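You operate a simulated robot arm through the tools that you are given. There is no shell and no other tool. Be economical: measure what you need, move in short steps, check, and stop when the job is done.

Carry out the task below with a simulated robot arm. There is one attempt and no reset: what you move stays moved.

TASK
Put one of the spacers from the top of the grey bench on top of the orange dauber.

It is judged by the outcome, as a careful person would: the job done as asked, and still so three seconds after it is handed in. It fails if anything else is knocked over, pushed out of place, dropped, spilled or broken.

THE ROBOT
A 6-joint arm with a two-finger parallel gripper, fixed in place. Base frame: the origin is at the foot of the arm, x ahead of it, y to its left, z up; the work surface is at about z = 0. Lengths are in mm, angles in rad, forces in N, time in s.
With the tool pointing down near the work surface it reaches from about 160 to 420 mm from the base axis. Its first joint turns from -1.152 to 1.152 rad. Payload 1.57 kg.
Tool frame: the origin (TCP) lies between the finger pads and is the grasp point; the fingertips stand 30 mm ahead of it; z points along the fingers, y is the line along which they close. The gripper opens to 80 mm. The fingers are 17 mm wide and 12 mm thick; the gripper's body (40 by 82 mm) begins 80 mm behind the TCP.
Orientation is that of the tool frame in the base frame, as a unit quaternion [x, y, z, w]. With the fingers straight down and closing along the base's y, the tool's x points along the base's -x, its y along +y and its z along -z.

THE INTERFACE
- The arm moves only by the tool arm_command. Its argument "steps" is a list of rows, each an object (a shift or turn left out is 0, a gripper value left out holds the last) with "travel": the shift along the tool's x, y, z in mm, a list of three; "twist": the turn about the tool's z in rad; "gripper": the opening, from 0 (shut) to 1 (fully open). In form: [{"travel": [dx, dy, dz], "twist": twist, "gripper": gripper}, ...]. A call has 1 to 8 rows; each row shifts and turns the commanded pose from where the row before left it, along the tool's axes as they then stand. A row lasts 0.2 s, in which the tool goes at most 50 mm and 0.15 rad; a call with a longer step from one row to the next is refused whole, and so is a gripper value outside its range. A pose out of reach is approached as far as the arm can. The call stops where the force on the tool passes 40 N (or 10 N more than at its start, if that is more) or the arm is blocked; 0.2 s more then pass. The fingers move at their own pace (about 153 mm/s each) and stop on an object; they squeeze with about 22 N. The grip force told is the motor's: it shows also when the fingers shut on nothing. Time passes only in rows, and 0.2 s behind the last, so rows that do not move let the fingers close. It gives the time, the measured TCP pose, the force on the tool (base axes), the opening and the grip force at its end, in the units of the frame above (readings bear some noise), and new pictures: "views" is both (left out), scene, wrist or none.
- Cameras (640 x 400 px; columns grow to the right, rows downward): "scene" is fixed at [52.2, -330.1, 419.1]; the picture's right is [0.80, -0.60, 0.00], its down [-0.37, -0.49, -0.79] and it looks along [0.47, 0.63, -0.62] (base axes); focal length 250 px, centre (320, 200). "wrist" rides on the gripper at [-32, 0, -78] in the tool frame; the picture's right is [0.00, -1.00, 0.00], its down [0.97, 0.00, -0.24] and it looks along [0.24, 0.00, 0.97] (tool axes); focal length 218 px, centre (320, 200).
- locate(camera, pixels): for up to 12 pixels [column, row] of the newest picture of that camera ("zoom" is the newest enlarged one), the place [x, y, z] in the base frame of the surface seen there, good to about 2 mm. No time passes.
- inspect(camera, box): a new picture of the part [left, top, right, bottom] of that camera's present view, enlarged. No time passes.
- close_job(): hands the job in; it is judged then, once.

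Work in short steps. Measure before you move; look again where a grasp or a placing could have gone wrong, and mend it. You have 60 turns and 120 pictures in all, the two below and enlarged ones among them. Open the gripper and draw the arm clear of the work before you hand the job in, unless the task says otherwise; then end with one line.

The tools are called after "Request:" by a JSON object that holds its "op" and its "data". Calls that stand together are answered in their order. arm_command: Moves the arm, as the interface text tells. Its arguments: {"type":"object","properties":{"steps":{"type":"array","items":{"type":"object","properties":{"travel":{"type":"array","items":{"type":"number"}},"twist":{"type":"number"},"gripper":{"type":"number"}}}},"views":{"type":"string","enum":["both","scene","wrist","none"]}},"required":["steps"]} The other tools are called the same way: locate (camera, pixels) gives the place of the surface under pixels of a picture; inspect (camera, box) takes an enlarged picture of a part of a camera's view; close_job () hands the job in.

At the start:

```text
time_s: 0.0
tcp_pos: [256.5, -21.5, 198.3]
ee_rot: [0.0, 1.0, 0.001, 0.001]
wrist_force: [-0.1, 0.3, -0.5]
gripper_width: 79.9
grip_force: 0.0
```

scene: 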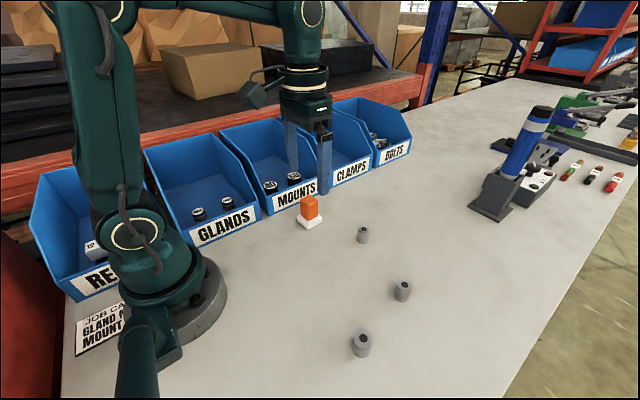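
wrist: 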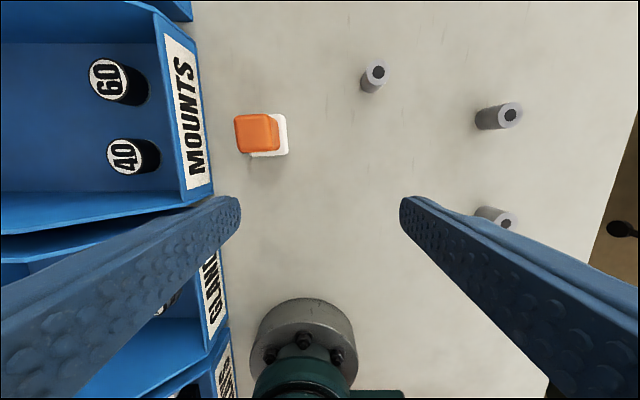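

The scene shows the orange dauber at about (309,208) and three grey spacers at (362,235), (402,291), (361,344). I enlarge and locate these.

Request:
{"op": "inspect", "data": {"camera": "scene", "box": [270, 180, 430, 280]}}

Request:
{"op": "locate", "data": {"camera": "scene", "pixels": [[308, 200], [310, 212], [308, 222], [363, 230], [363, 238], [363, 242], [403, 286], [402, 298], [362, 338], [361, 354]]}}

Request:
{"op": "locate", "data": {"camera": "wrist", "pixels": [[236, 118], [276, 118], [238, 152], [277, 150], [257, 134], [286, 120], [286, 150], [376, 72], [370, 88], [510, 115], [503, 222]]}}

```text
4.00 times, centred on (350, 230) of scene
```

zoom: 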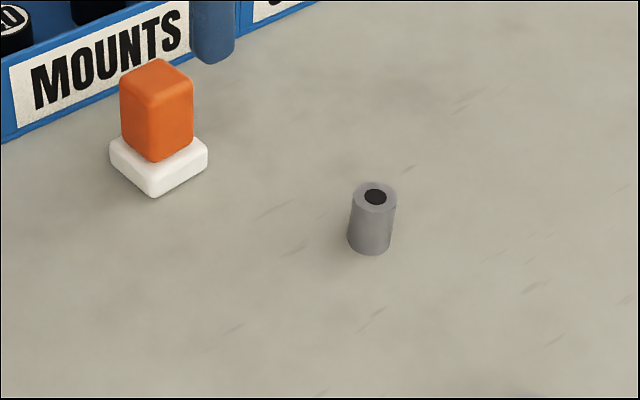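

```text
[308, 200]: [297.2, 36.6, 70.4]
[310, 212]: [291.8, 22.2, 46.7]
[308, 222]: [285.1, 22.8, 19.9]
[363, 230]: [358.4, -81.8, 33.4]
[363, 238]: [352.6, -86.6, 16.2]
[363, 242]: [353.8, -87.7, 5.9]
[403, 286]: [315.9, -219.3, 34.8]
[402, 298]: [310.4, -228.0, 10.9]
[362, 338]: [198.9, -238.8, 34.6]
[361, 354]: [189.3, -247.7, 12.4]
```

```text
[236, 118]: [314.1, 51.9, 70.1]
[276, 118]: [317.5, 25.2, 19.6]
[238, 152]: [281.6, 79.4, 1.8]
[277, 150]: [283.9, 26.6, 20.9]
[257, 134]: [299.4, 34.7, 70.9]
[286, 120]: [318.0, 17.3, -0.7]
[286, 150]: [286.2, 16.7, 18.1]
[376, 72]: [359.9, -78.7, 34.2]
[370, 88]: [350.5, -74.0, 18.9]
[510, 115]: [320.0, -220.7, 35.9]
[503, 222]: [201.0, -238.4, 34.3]
```

The near spacer stands at about (359,-80), 35 mm tall, and is clear of everything else. I move above it at height and look again. I also measure the bin lip by the dauber.

Request:
{"op": "locate", "data": {"camera": "wrist", "pixels": [[235, 134], [278, 134], [257, 116], [257, 151], [167, 25], [185, 190], [205, 190], [158, 10], [240, 120], [275, 124], [242, 146]]}}

Request:
{"op": "arm_command", "data": {"steps": [{"travel": [-30, -19.5, 0]}, {"travel": [-30, -19.5, 0]}, {"travel": [-30, -19.5, 20]}, {"travel": [-12, 0, 20]}, {}]}}

```text
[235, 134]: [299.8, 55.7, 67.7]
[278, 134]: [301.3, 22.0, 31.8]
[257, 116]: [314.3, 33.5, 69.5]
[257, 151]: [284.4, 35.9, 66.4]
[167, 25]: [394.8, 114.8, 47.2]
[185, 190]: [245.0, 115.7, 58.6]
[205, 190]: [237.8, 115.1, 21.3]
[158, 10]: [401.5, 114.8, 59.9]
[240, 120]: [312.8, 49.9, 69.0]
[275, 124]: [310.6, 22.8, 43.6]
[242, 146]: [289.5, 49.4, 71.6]
```

```text
time_s: 1.2
tcp_pos: [358.9, -80.6, 157.7]
ee_rot: [0.0, 1.0, 0.0, 0.0]
wrist_force: [-0.6, -0.5, 0.3]
gripper_width: 80.1
grip_force: 0.1
```

scene: 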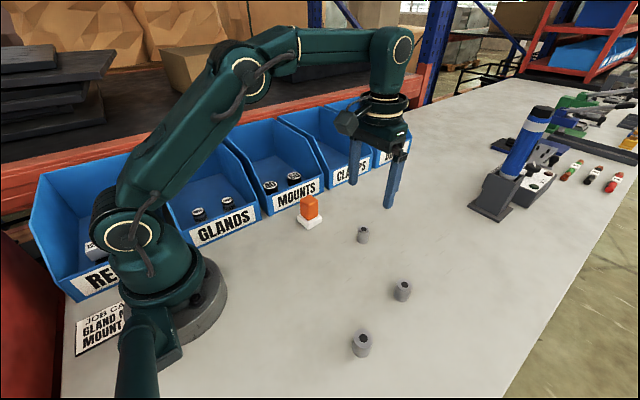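
wrist: 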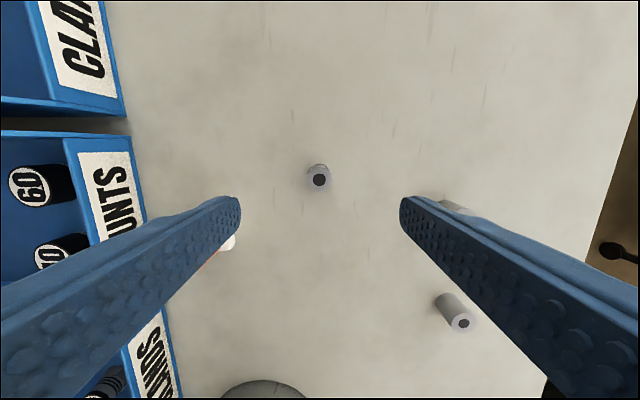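

The spacer's top is now at about (319,180) in the wrist view. I measure its rim to centre the grasp.

Request:
{"op": "inspect", "data": {"camera": "wrist", "box": [280, 155, 360, 205]}}

Request:
{"op": "locate", "data": {"camera": "wrist", "pixels": [[310, 180], [328, 180], [319, 173], [319, 188], [319, 180]]}}

```text
8.00 times, centred on (320, 180) of wrist
```

zoom: 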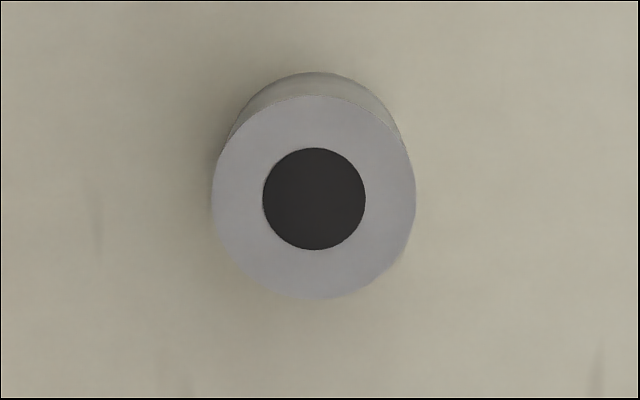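

```text
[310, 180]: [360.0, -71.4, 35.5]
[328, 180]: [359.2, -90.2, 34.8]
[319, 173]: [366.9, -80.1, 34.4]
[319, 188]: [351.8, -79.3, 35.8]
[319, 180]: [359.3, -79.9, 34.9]
```

The spacer is centred at (359.3,-80), so the tool is within 1 mm. I descend to TCP z≈38 and close.

Request:
{"op": "arm_command", "data": {"steps": [{"travel": [0, 0.5, 40]}, {"travel": [0, 0, 40]}, {"travel": [0, 0, 25]}, {"travel": [0, 0, 14.5]}, {}, {"gripper": 0}, {}, {}]}}

```text
time_s: 3.0
tcp_pos: [357.5, -78.2, 38.5]
ee_rot: [0.0, 1.0, 0.001, 0.0]
wrist_force: [-0.1, 0.2, -0.2]
gripper_width: 23.2
grip_force: 22.2
```

scene: 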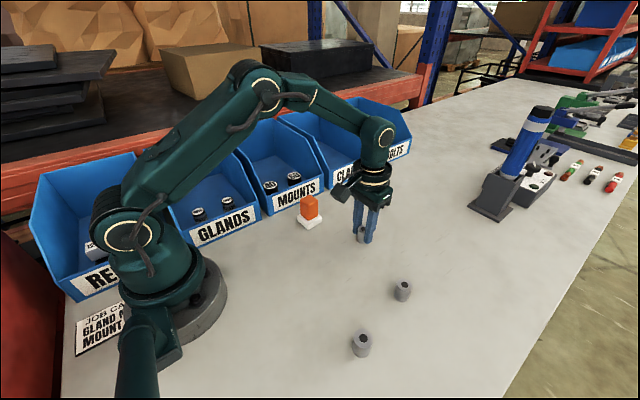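
wrist: 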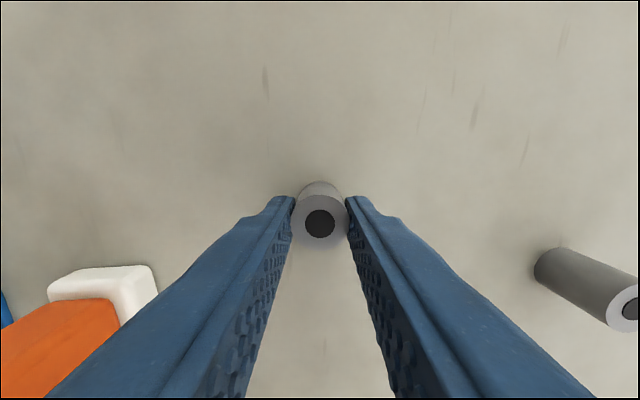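

The opening of 23.2 mm shows the spacer is held. I lift straight up first, then look at the dauber top.

Request:
{"op": "arm_command", "data": {"steps": [{"travel": [0, 0, -25]}, {"travel": [0, 0, -40]}, {"travel": [0, 0, -50]}, {"travel": [0, 0, -25]}, {"travel": [15, 20, 0]}, {}]}}

```text
time_s: 4.4
tcp_pos: [343.8, -60.0, 178.5]
ee_rot: [0.0, 1.0, 0.0, 0.0]
wrist_force: [0.3, 0.2, -1.2]
gripper_width: 23.4
grip_force: 22.1
```

scene: 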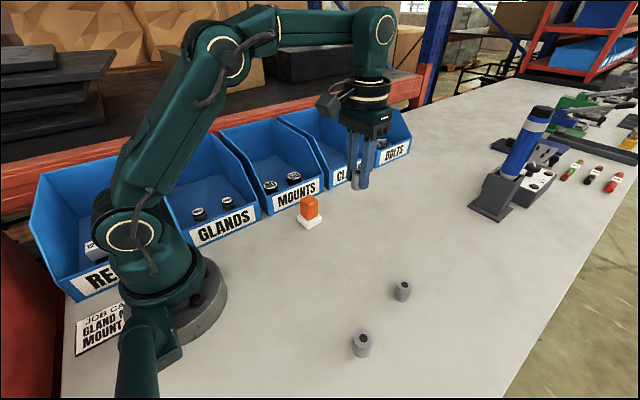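
wrist: 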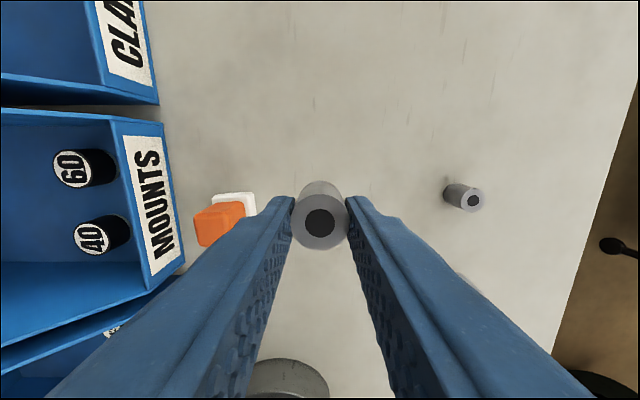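

The held spacer is unchanged. I move to about (260,-15), where the wrist view shows the dauber unobstructed.

Request:
{"op": "arm_command", "data": {"steps": [{"travel": [30, 15, 0]}, {"travel": [30, 15, 0]}, {"travel": [24, 15, 0]}, {}], "views": "wrist"}}

Request:
{"op": "inspect", "data": {"camera": "wrist", "box": [200, 90, 320, 165]}}

Request:
{"op": "inspect", "data": {"camera": "scene", "box": [280, 185, 344, 225]}}

```text
time_s: 5.4
tcp_pos: [259.0, -15.2, 178.5]
ee_rot: [0.0, 1.0, 0.0, 0.0]
wrist_force: [0.2, 0.3, -0.2]
gripper_width: 23.4
grip_force: 22.5
```

wrist: 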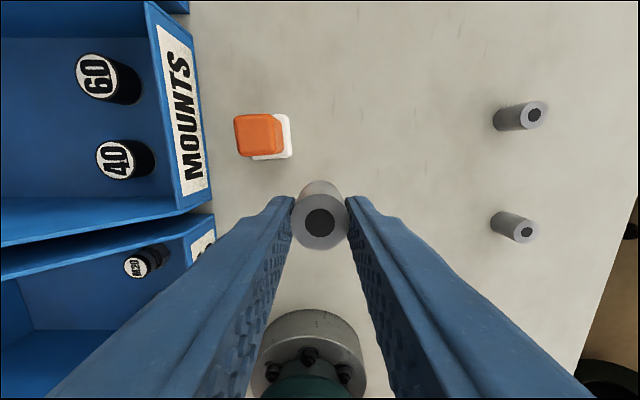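

```text
5.33 times, centred on (260, 128) of wrist
```

zoom: 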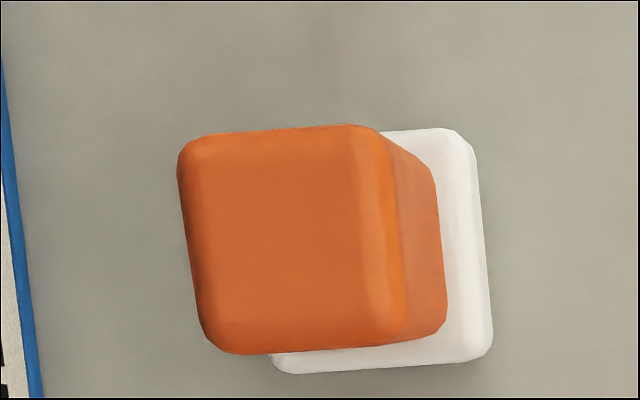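

```text
10.00 times, centred on (312, 205) of scene
```

zoom: 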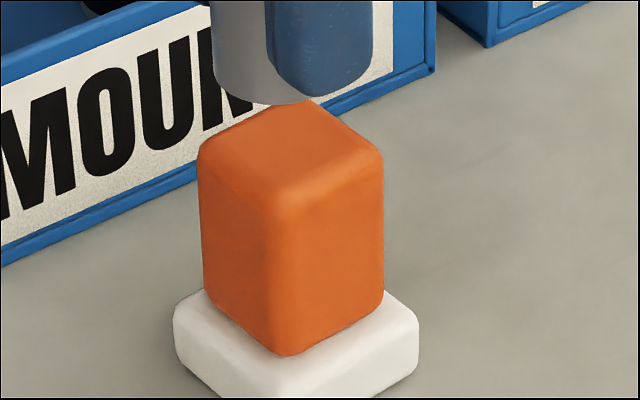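

In the wrist view the dauber's flat top is centred near pixel (254,135). I locate its centre and edges.

Request:
{"op": "locate", "data": {"camera": "wrist", "pixels": [[254, 135], [236, 135], [239, 135], [270, 135], [272, 135], [275, 136], [254, 115], [254, 117], [254, 153], [254, 155], [262, 128], [245, 142]]}}

```text
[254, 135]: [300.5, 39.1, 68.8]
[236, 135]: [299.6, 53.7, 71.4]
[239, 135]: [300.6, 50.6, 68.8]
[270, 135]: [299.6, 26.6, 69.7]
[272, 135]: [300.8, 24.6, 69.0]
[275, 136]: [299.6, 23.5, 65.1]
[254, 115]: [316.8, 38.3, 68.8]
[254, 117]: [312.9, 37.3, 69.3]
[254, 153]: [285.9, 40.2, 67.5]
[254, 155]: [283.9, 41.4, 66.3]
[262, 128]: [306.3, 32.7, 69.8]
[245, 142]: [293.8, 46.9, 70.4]
```

The dauber's top spans x 284–317 and y 23.5–54, so its centre is about (300.3, 38.7) at z≈70. I measure the held spacer's rim for its offset from the TCP.

Request:
{"op": "locate", "data": {"camera": "wrist", "pixels": [[320, 202], [320, 245], [297, 222], [343, 222], [300, 210], [340, 236]]}}

Request:
{"op": "arm_command", "data": {"steps": [{"travel": [-14, 18, 0]}, {"travel": [-14, 18, 0]}, {"travel": [-12, 18, 0]}, {}]}}

```text
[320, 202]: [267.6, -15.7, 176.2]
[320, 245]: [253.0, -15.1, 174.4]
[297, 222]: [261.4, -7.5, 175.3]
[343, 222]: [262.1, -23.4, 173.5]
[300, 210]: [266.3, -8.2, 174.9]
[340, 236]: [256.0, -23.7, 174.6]
```

```text
time_s: 6.4
tcp_pos: [300.1, 38.9, 179.0]
ee_rot: [0.0, 1.0, 0.0, 0.0]
wrist_force: [0.3, -0.7, -1.4]
gripper_width: 23.3
grip_force: 22.1
```

scene: 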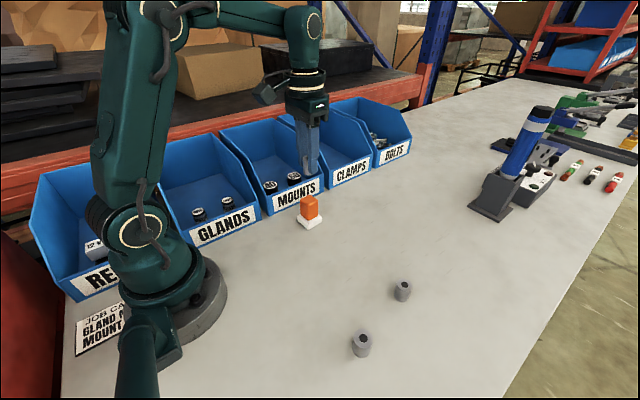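
wrist: 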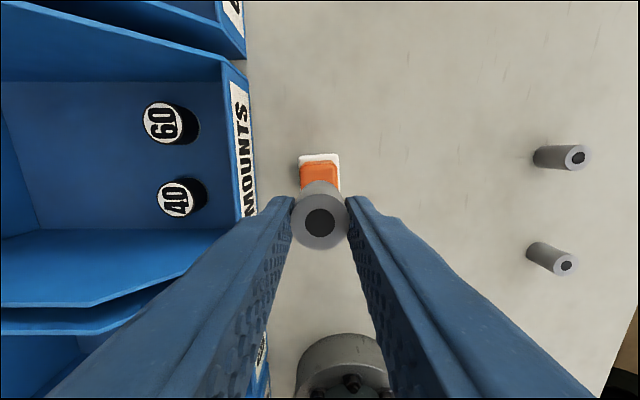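

The tool is over the dauber, and the spacer sits about 1.5 mm ahead of the TCP in x. I correct for that and lower until the spacer's bottom is about 8 mm above the top.

Request:
{"op": "arm_command", "data": {"steps": [{"travel": [1.5, 0, 25]}, {"travel": [0, 0, 25]}, {"travel": [0, 0, 11]}, {}], "views": "none"}}

Request:
{"op": "inspect", "data": {"camera": "scene", "box": [264, 165, 360, 225]}}

```text
time_s: 7.4
tcp_pos: [297.1, 39.2, 116.6]
ee_rot: [0.0, 1.0, 0.0, 0.001]
wrist_force: [0.6, 0.5, -1.0]
gripper_width: 23.4
grip_force: 21.9
```

```text
6.67 times, centred on (312, 195) of scene
```

zoom: 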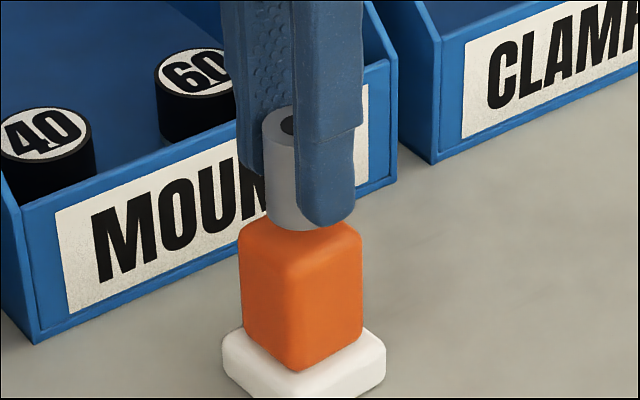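

The spacer is centred above the dauber with a small gap. I lower in small steps, watching the force.

Request:
{"op": "arm_command", "data": {"steps": [{"travel": [-1.5, 0, 3]}, {"travel": [0, 0, 2]}, {"travel": [0, 0, 1]}, {}], "views": "none"}}

Request:
{"op": "inspect", "data": {"camera": "scene", "box": [280, 180, 344, 220]}}

```text
time_s: 8.4
tcp_pos: [298.5, 37.6, 112.0]
ee_rot: [0.0, 1.0, 0.0, -0.001]
wrist_force: [0.1, 0.5, -1.3]
gripper_width: 23.1
grip_force: 22.0
```

```text
10.00 times, centred on (312, 200) of scene
```

zoom: 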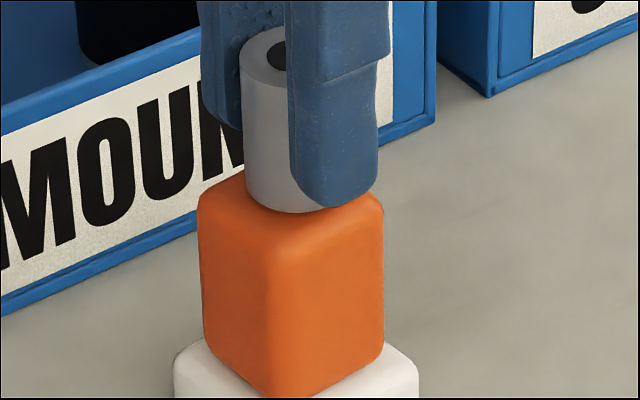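

There is no contact force yet, so I continue down in sub-millimetre steps.

Request:
{"op": "arm_command", "data": {"steps": [{"travel": [0, 0, 0.7]}, {"travel": [0, 0, 0.7]}, {}], "views": "none"}}

```text
time_s: 9.2
tcp_pos: [299.9, 39.5, 110.1]
ee_rot: [-0.001, 1.0, 0.0, 0.001]
wrist_force: [-0.4, -0.1, -0.9]
gripper_width: 23.3
grip_force: 22.3
```

Request:
{"op": "arm_command", "data": {"steps": [{"travel": [0, 0, 0.6]}, {}], "views": "none"}}

Request:
{"op": "inspect", "data": {"camera": "scene", "box": [280, 180, 344, 220]}}

```text
time_s: 9.8
tcp_pos: [299.7, 40.0, 110.8]
ee_rot: [0.0, 1.0, 0.001, 0.001]
wrist_force: [0.6, 0.0, -1.0]
gripper_width: 23.2
grip_force: 22.1
```

```text
10.00 times, centred on (312, 200) of scene
```

zoom: 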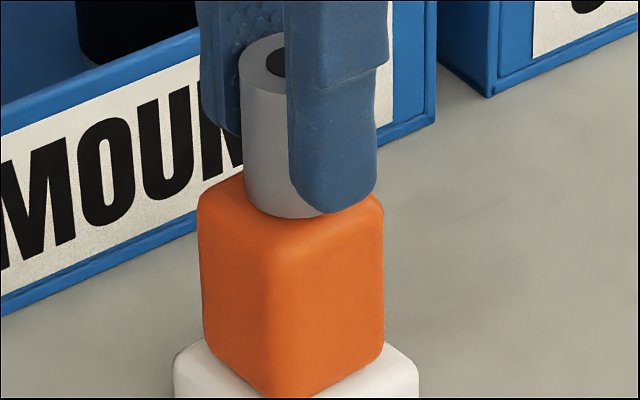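

Request:
{"op": "arm_command", "data": {"steps": [{"travel": [0, 0, 0.5]}, {}], "views": "none"}}

Request:
{"op": "arm_command", "data": {"steps": [{"travel": [0, 0, 0.5]}, {}], "views": "none"}}

```text
time_s: 10.4
tcp_pos: [299.8, 39.9, 109.0]
ee_rot: [0.0, 1.0, 0.0, 0.0]
wrist_force: [0.5, 0.2, -0.9]
gripper_width: 23.5
grip_force: 22.2
```

```text
time_s: 11.0
tcp_pos: [299.7, 39.4, 107.9]
ee_rot: [-0.001, 1.0, 0.0, 0.0]
wrist_force: [0.2, 0.1, -1.2]
gripper_width: 23.5
grip_force: 21.9
```

Request:
{"op": "arm_command", "data": {"steps": [{"travel": [0, 0, 0.5]}, {}], "views": "none"}}

Request:
{"op": "arm_command", "data": {"steps": [{"travel": [0, 0, 0.5]}, {}], "views": "none"}}

Request:
{"op": "inspect", "data": {"camera": "scene", "box": [280, 180, 344, 220]}}

```text
time_s: 11.6
tcp_pos: [301.1, 39.7, 108.8]
ee_rot: [0.001, 1.0, 0.0, 0.0]
wrist_force: [0.5, 0.6, 4.0]
gripper_width: 23.2
grip_force: 22.7
```

```text
time_s: 12.2
tcp_pos: [300.7, 40.7, 108.8]
ee_rot: [0.0, 1.0, 0.001, 0.001]
wrist_force: [-2.9, -0.5, 13.9]
gripper_width: 23.3
grip_force: 22.2
```

```text
10.00 times, centred on (312, 200) of scene
```

zoom: 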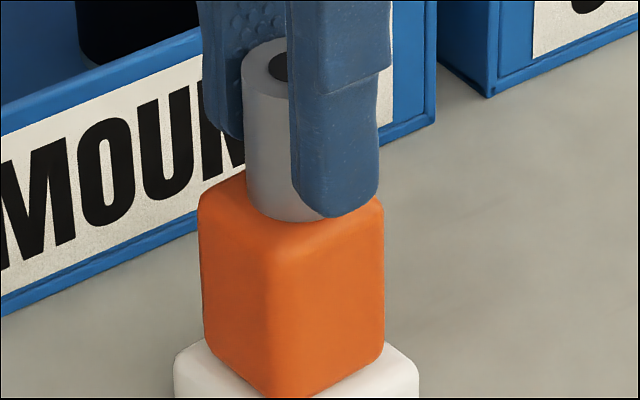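

The force is up to 14 N, so the spacer is seated. I ease off 0.5 mm, open partway and let it settle, then draw straight up.

Request:
{"op": "arm_command", "data": {"steps": [{"travel": [0, 0, -0.6]}, {}, {"gripper": 0.6}, {}, {}]}}

```text
time_s: 13.4
tcp_pos: [299.6, 38.8, 109.3]
ee_rot: [0.0, 1.0, 0.0, 0.0]
wrist_force: [0.4, 0.6, 0.8]
gripper_width: 48.1
grip_force: 0.0
```

scene: 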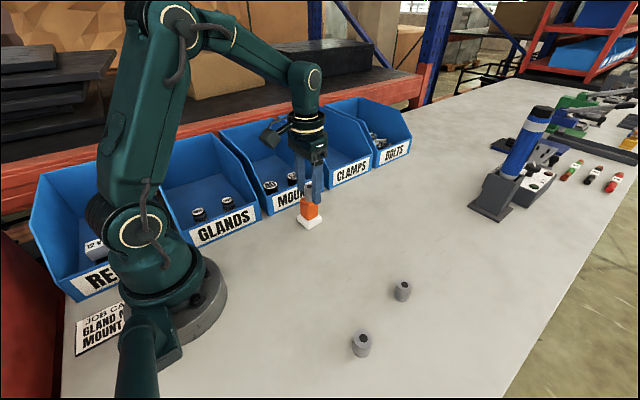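
wrist: 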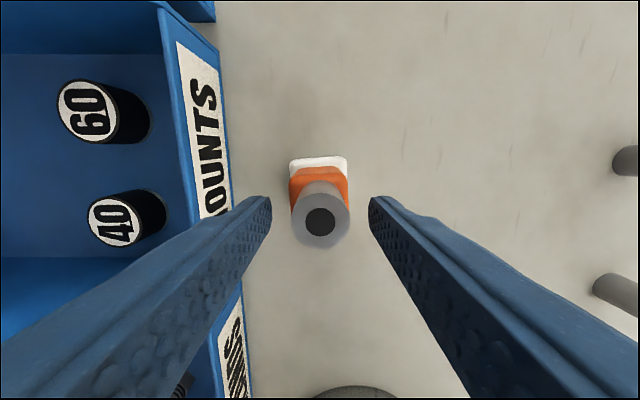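

The spacer is released and stands free between the fingers, so I retreat straight up and then back.

Request:
{"op": "arm_command", "data": {"steps": [{"travel": [0, 0, -15]}, {"travel": [0, 0, -35]}, {"travel": [0, 0, -45]}, {"travel": [30, -30, 0]}, {"travel": [30, -30, 0]}, {}]}}

Request:
{"op": "inspect", "data": {"camera": "scene", "box": [264, 170, 360, 230]}}

```text
time_s: 14.8
tcp_pos: [241.3, -20.2, 202.3]
ee_rot: [0.0, 1.0, -0.001, 0.0]
wrist_force: [0.4, -0.2, -0.1]
gripper_width: 47.9
grip_force: 0.0
```

scene: 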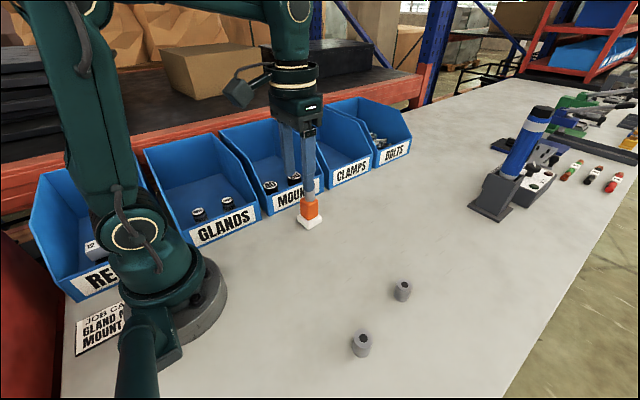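
wrist: 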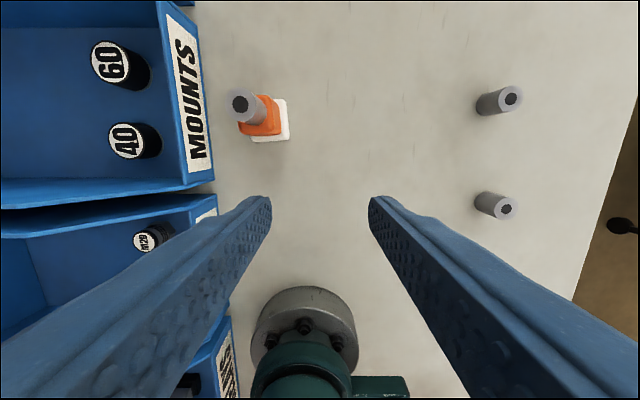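

```text
6.67 times, centred on (312, 200) of scene
```

zoom: 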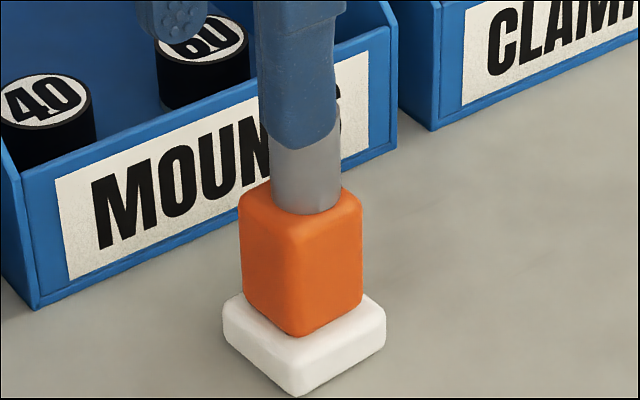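

The spacer stands upright on the dauber. I check its position once more before handing in.

Request:
{"op": "locate", "data": {"camera": "wrist", "pixels": [[231, 105], [254, 105], [240, 93], [240, 120], [260, 130], [274, 125]]}}

Request:
{"op": "arm_command", "data": {"steps": [{"travel": [20, -30, 0]}, {}, {}, {}, {}]}}

Request:
{"op": "inspect", "data": {"camera": "scene", "box": [264, 170, 360, 230]}}

```text
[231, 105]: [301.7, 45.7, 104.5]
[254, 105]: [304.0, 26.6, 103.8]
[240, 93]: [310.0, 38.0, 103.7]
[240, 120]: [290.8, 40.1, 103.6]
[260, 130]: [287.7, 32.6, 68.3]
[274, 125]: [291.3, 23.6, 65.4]
```

```text
time_s: 16.0
tcp_pos: [220.6, -50.6, 203.2]
ee_rot: [0.0, 1.0, 0.0, 0.0]
wrist_force: [0.1, -0.6, -0.4]
gripper_width: 48.1
grip_force: 0.0
```

scene: 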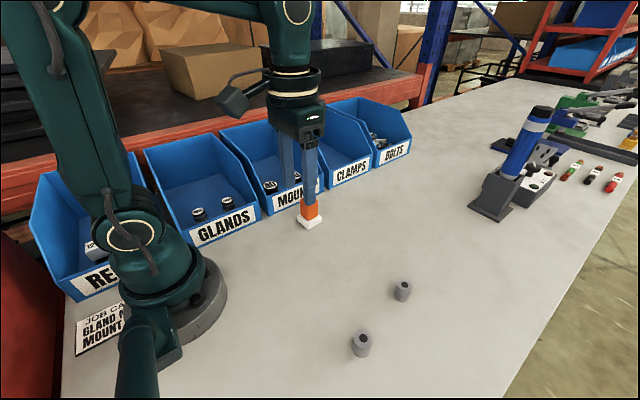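
wrist: 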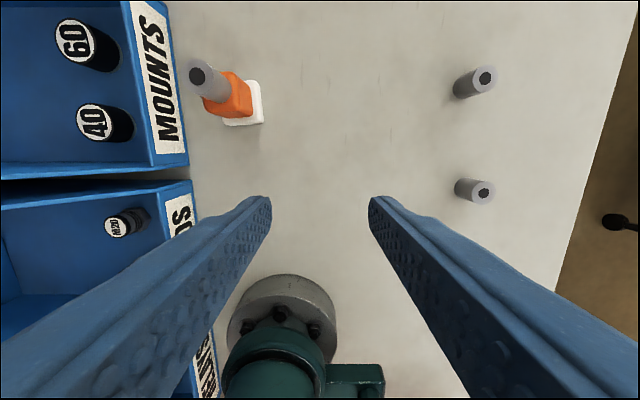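

```text
6.67 times, centred on (312, 200) of scene
```

zoom: 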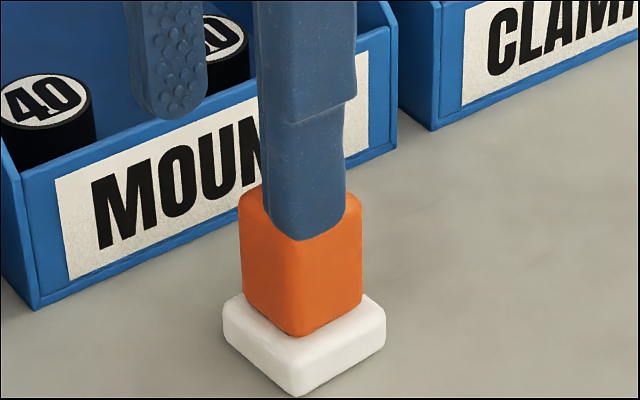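

The spacer's level top (z≈104) is centred near (302,38) over the dauber and holding steady. The arm is clear, so I hand in.

Request:
{"op": "close_job", "data": {}}

```text
The job is handed in.
```

One spacer from the bench now stands upright and centred on top of the orange dauber; nothing else was disturbed, and the arm is clear.
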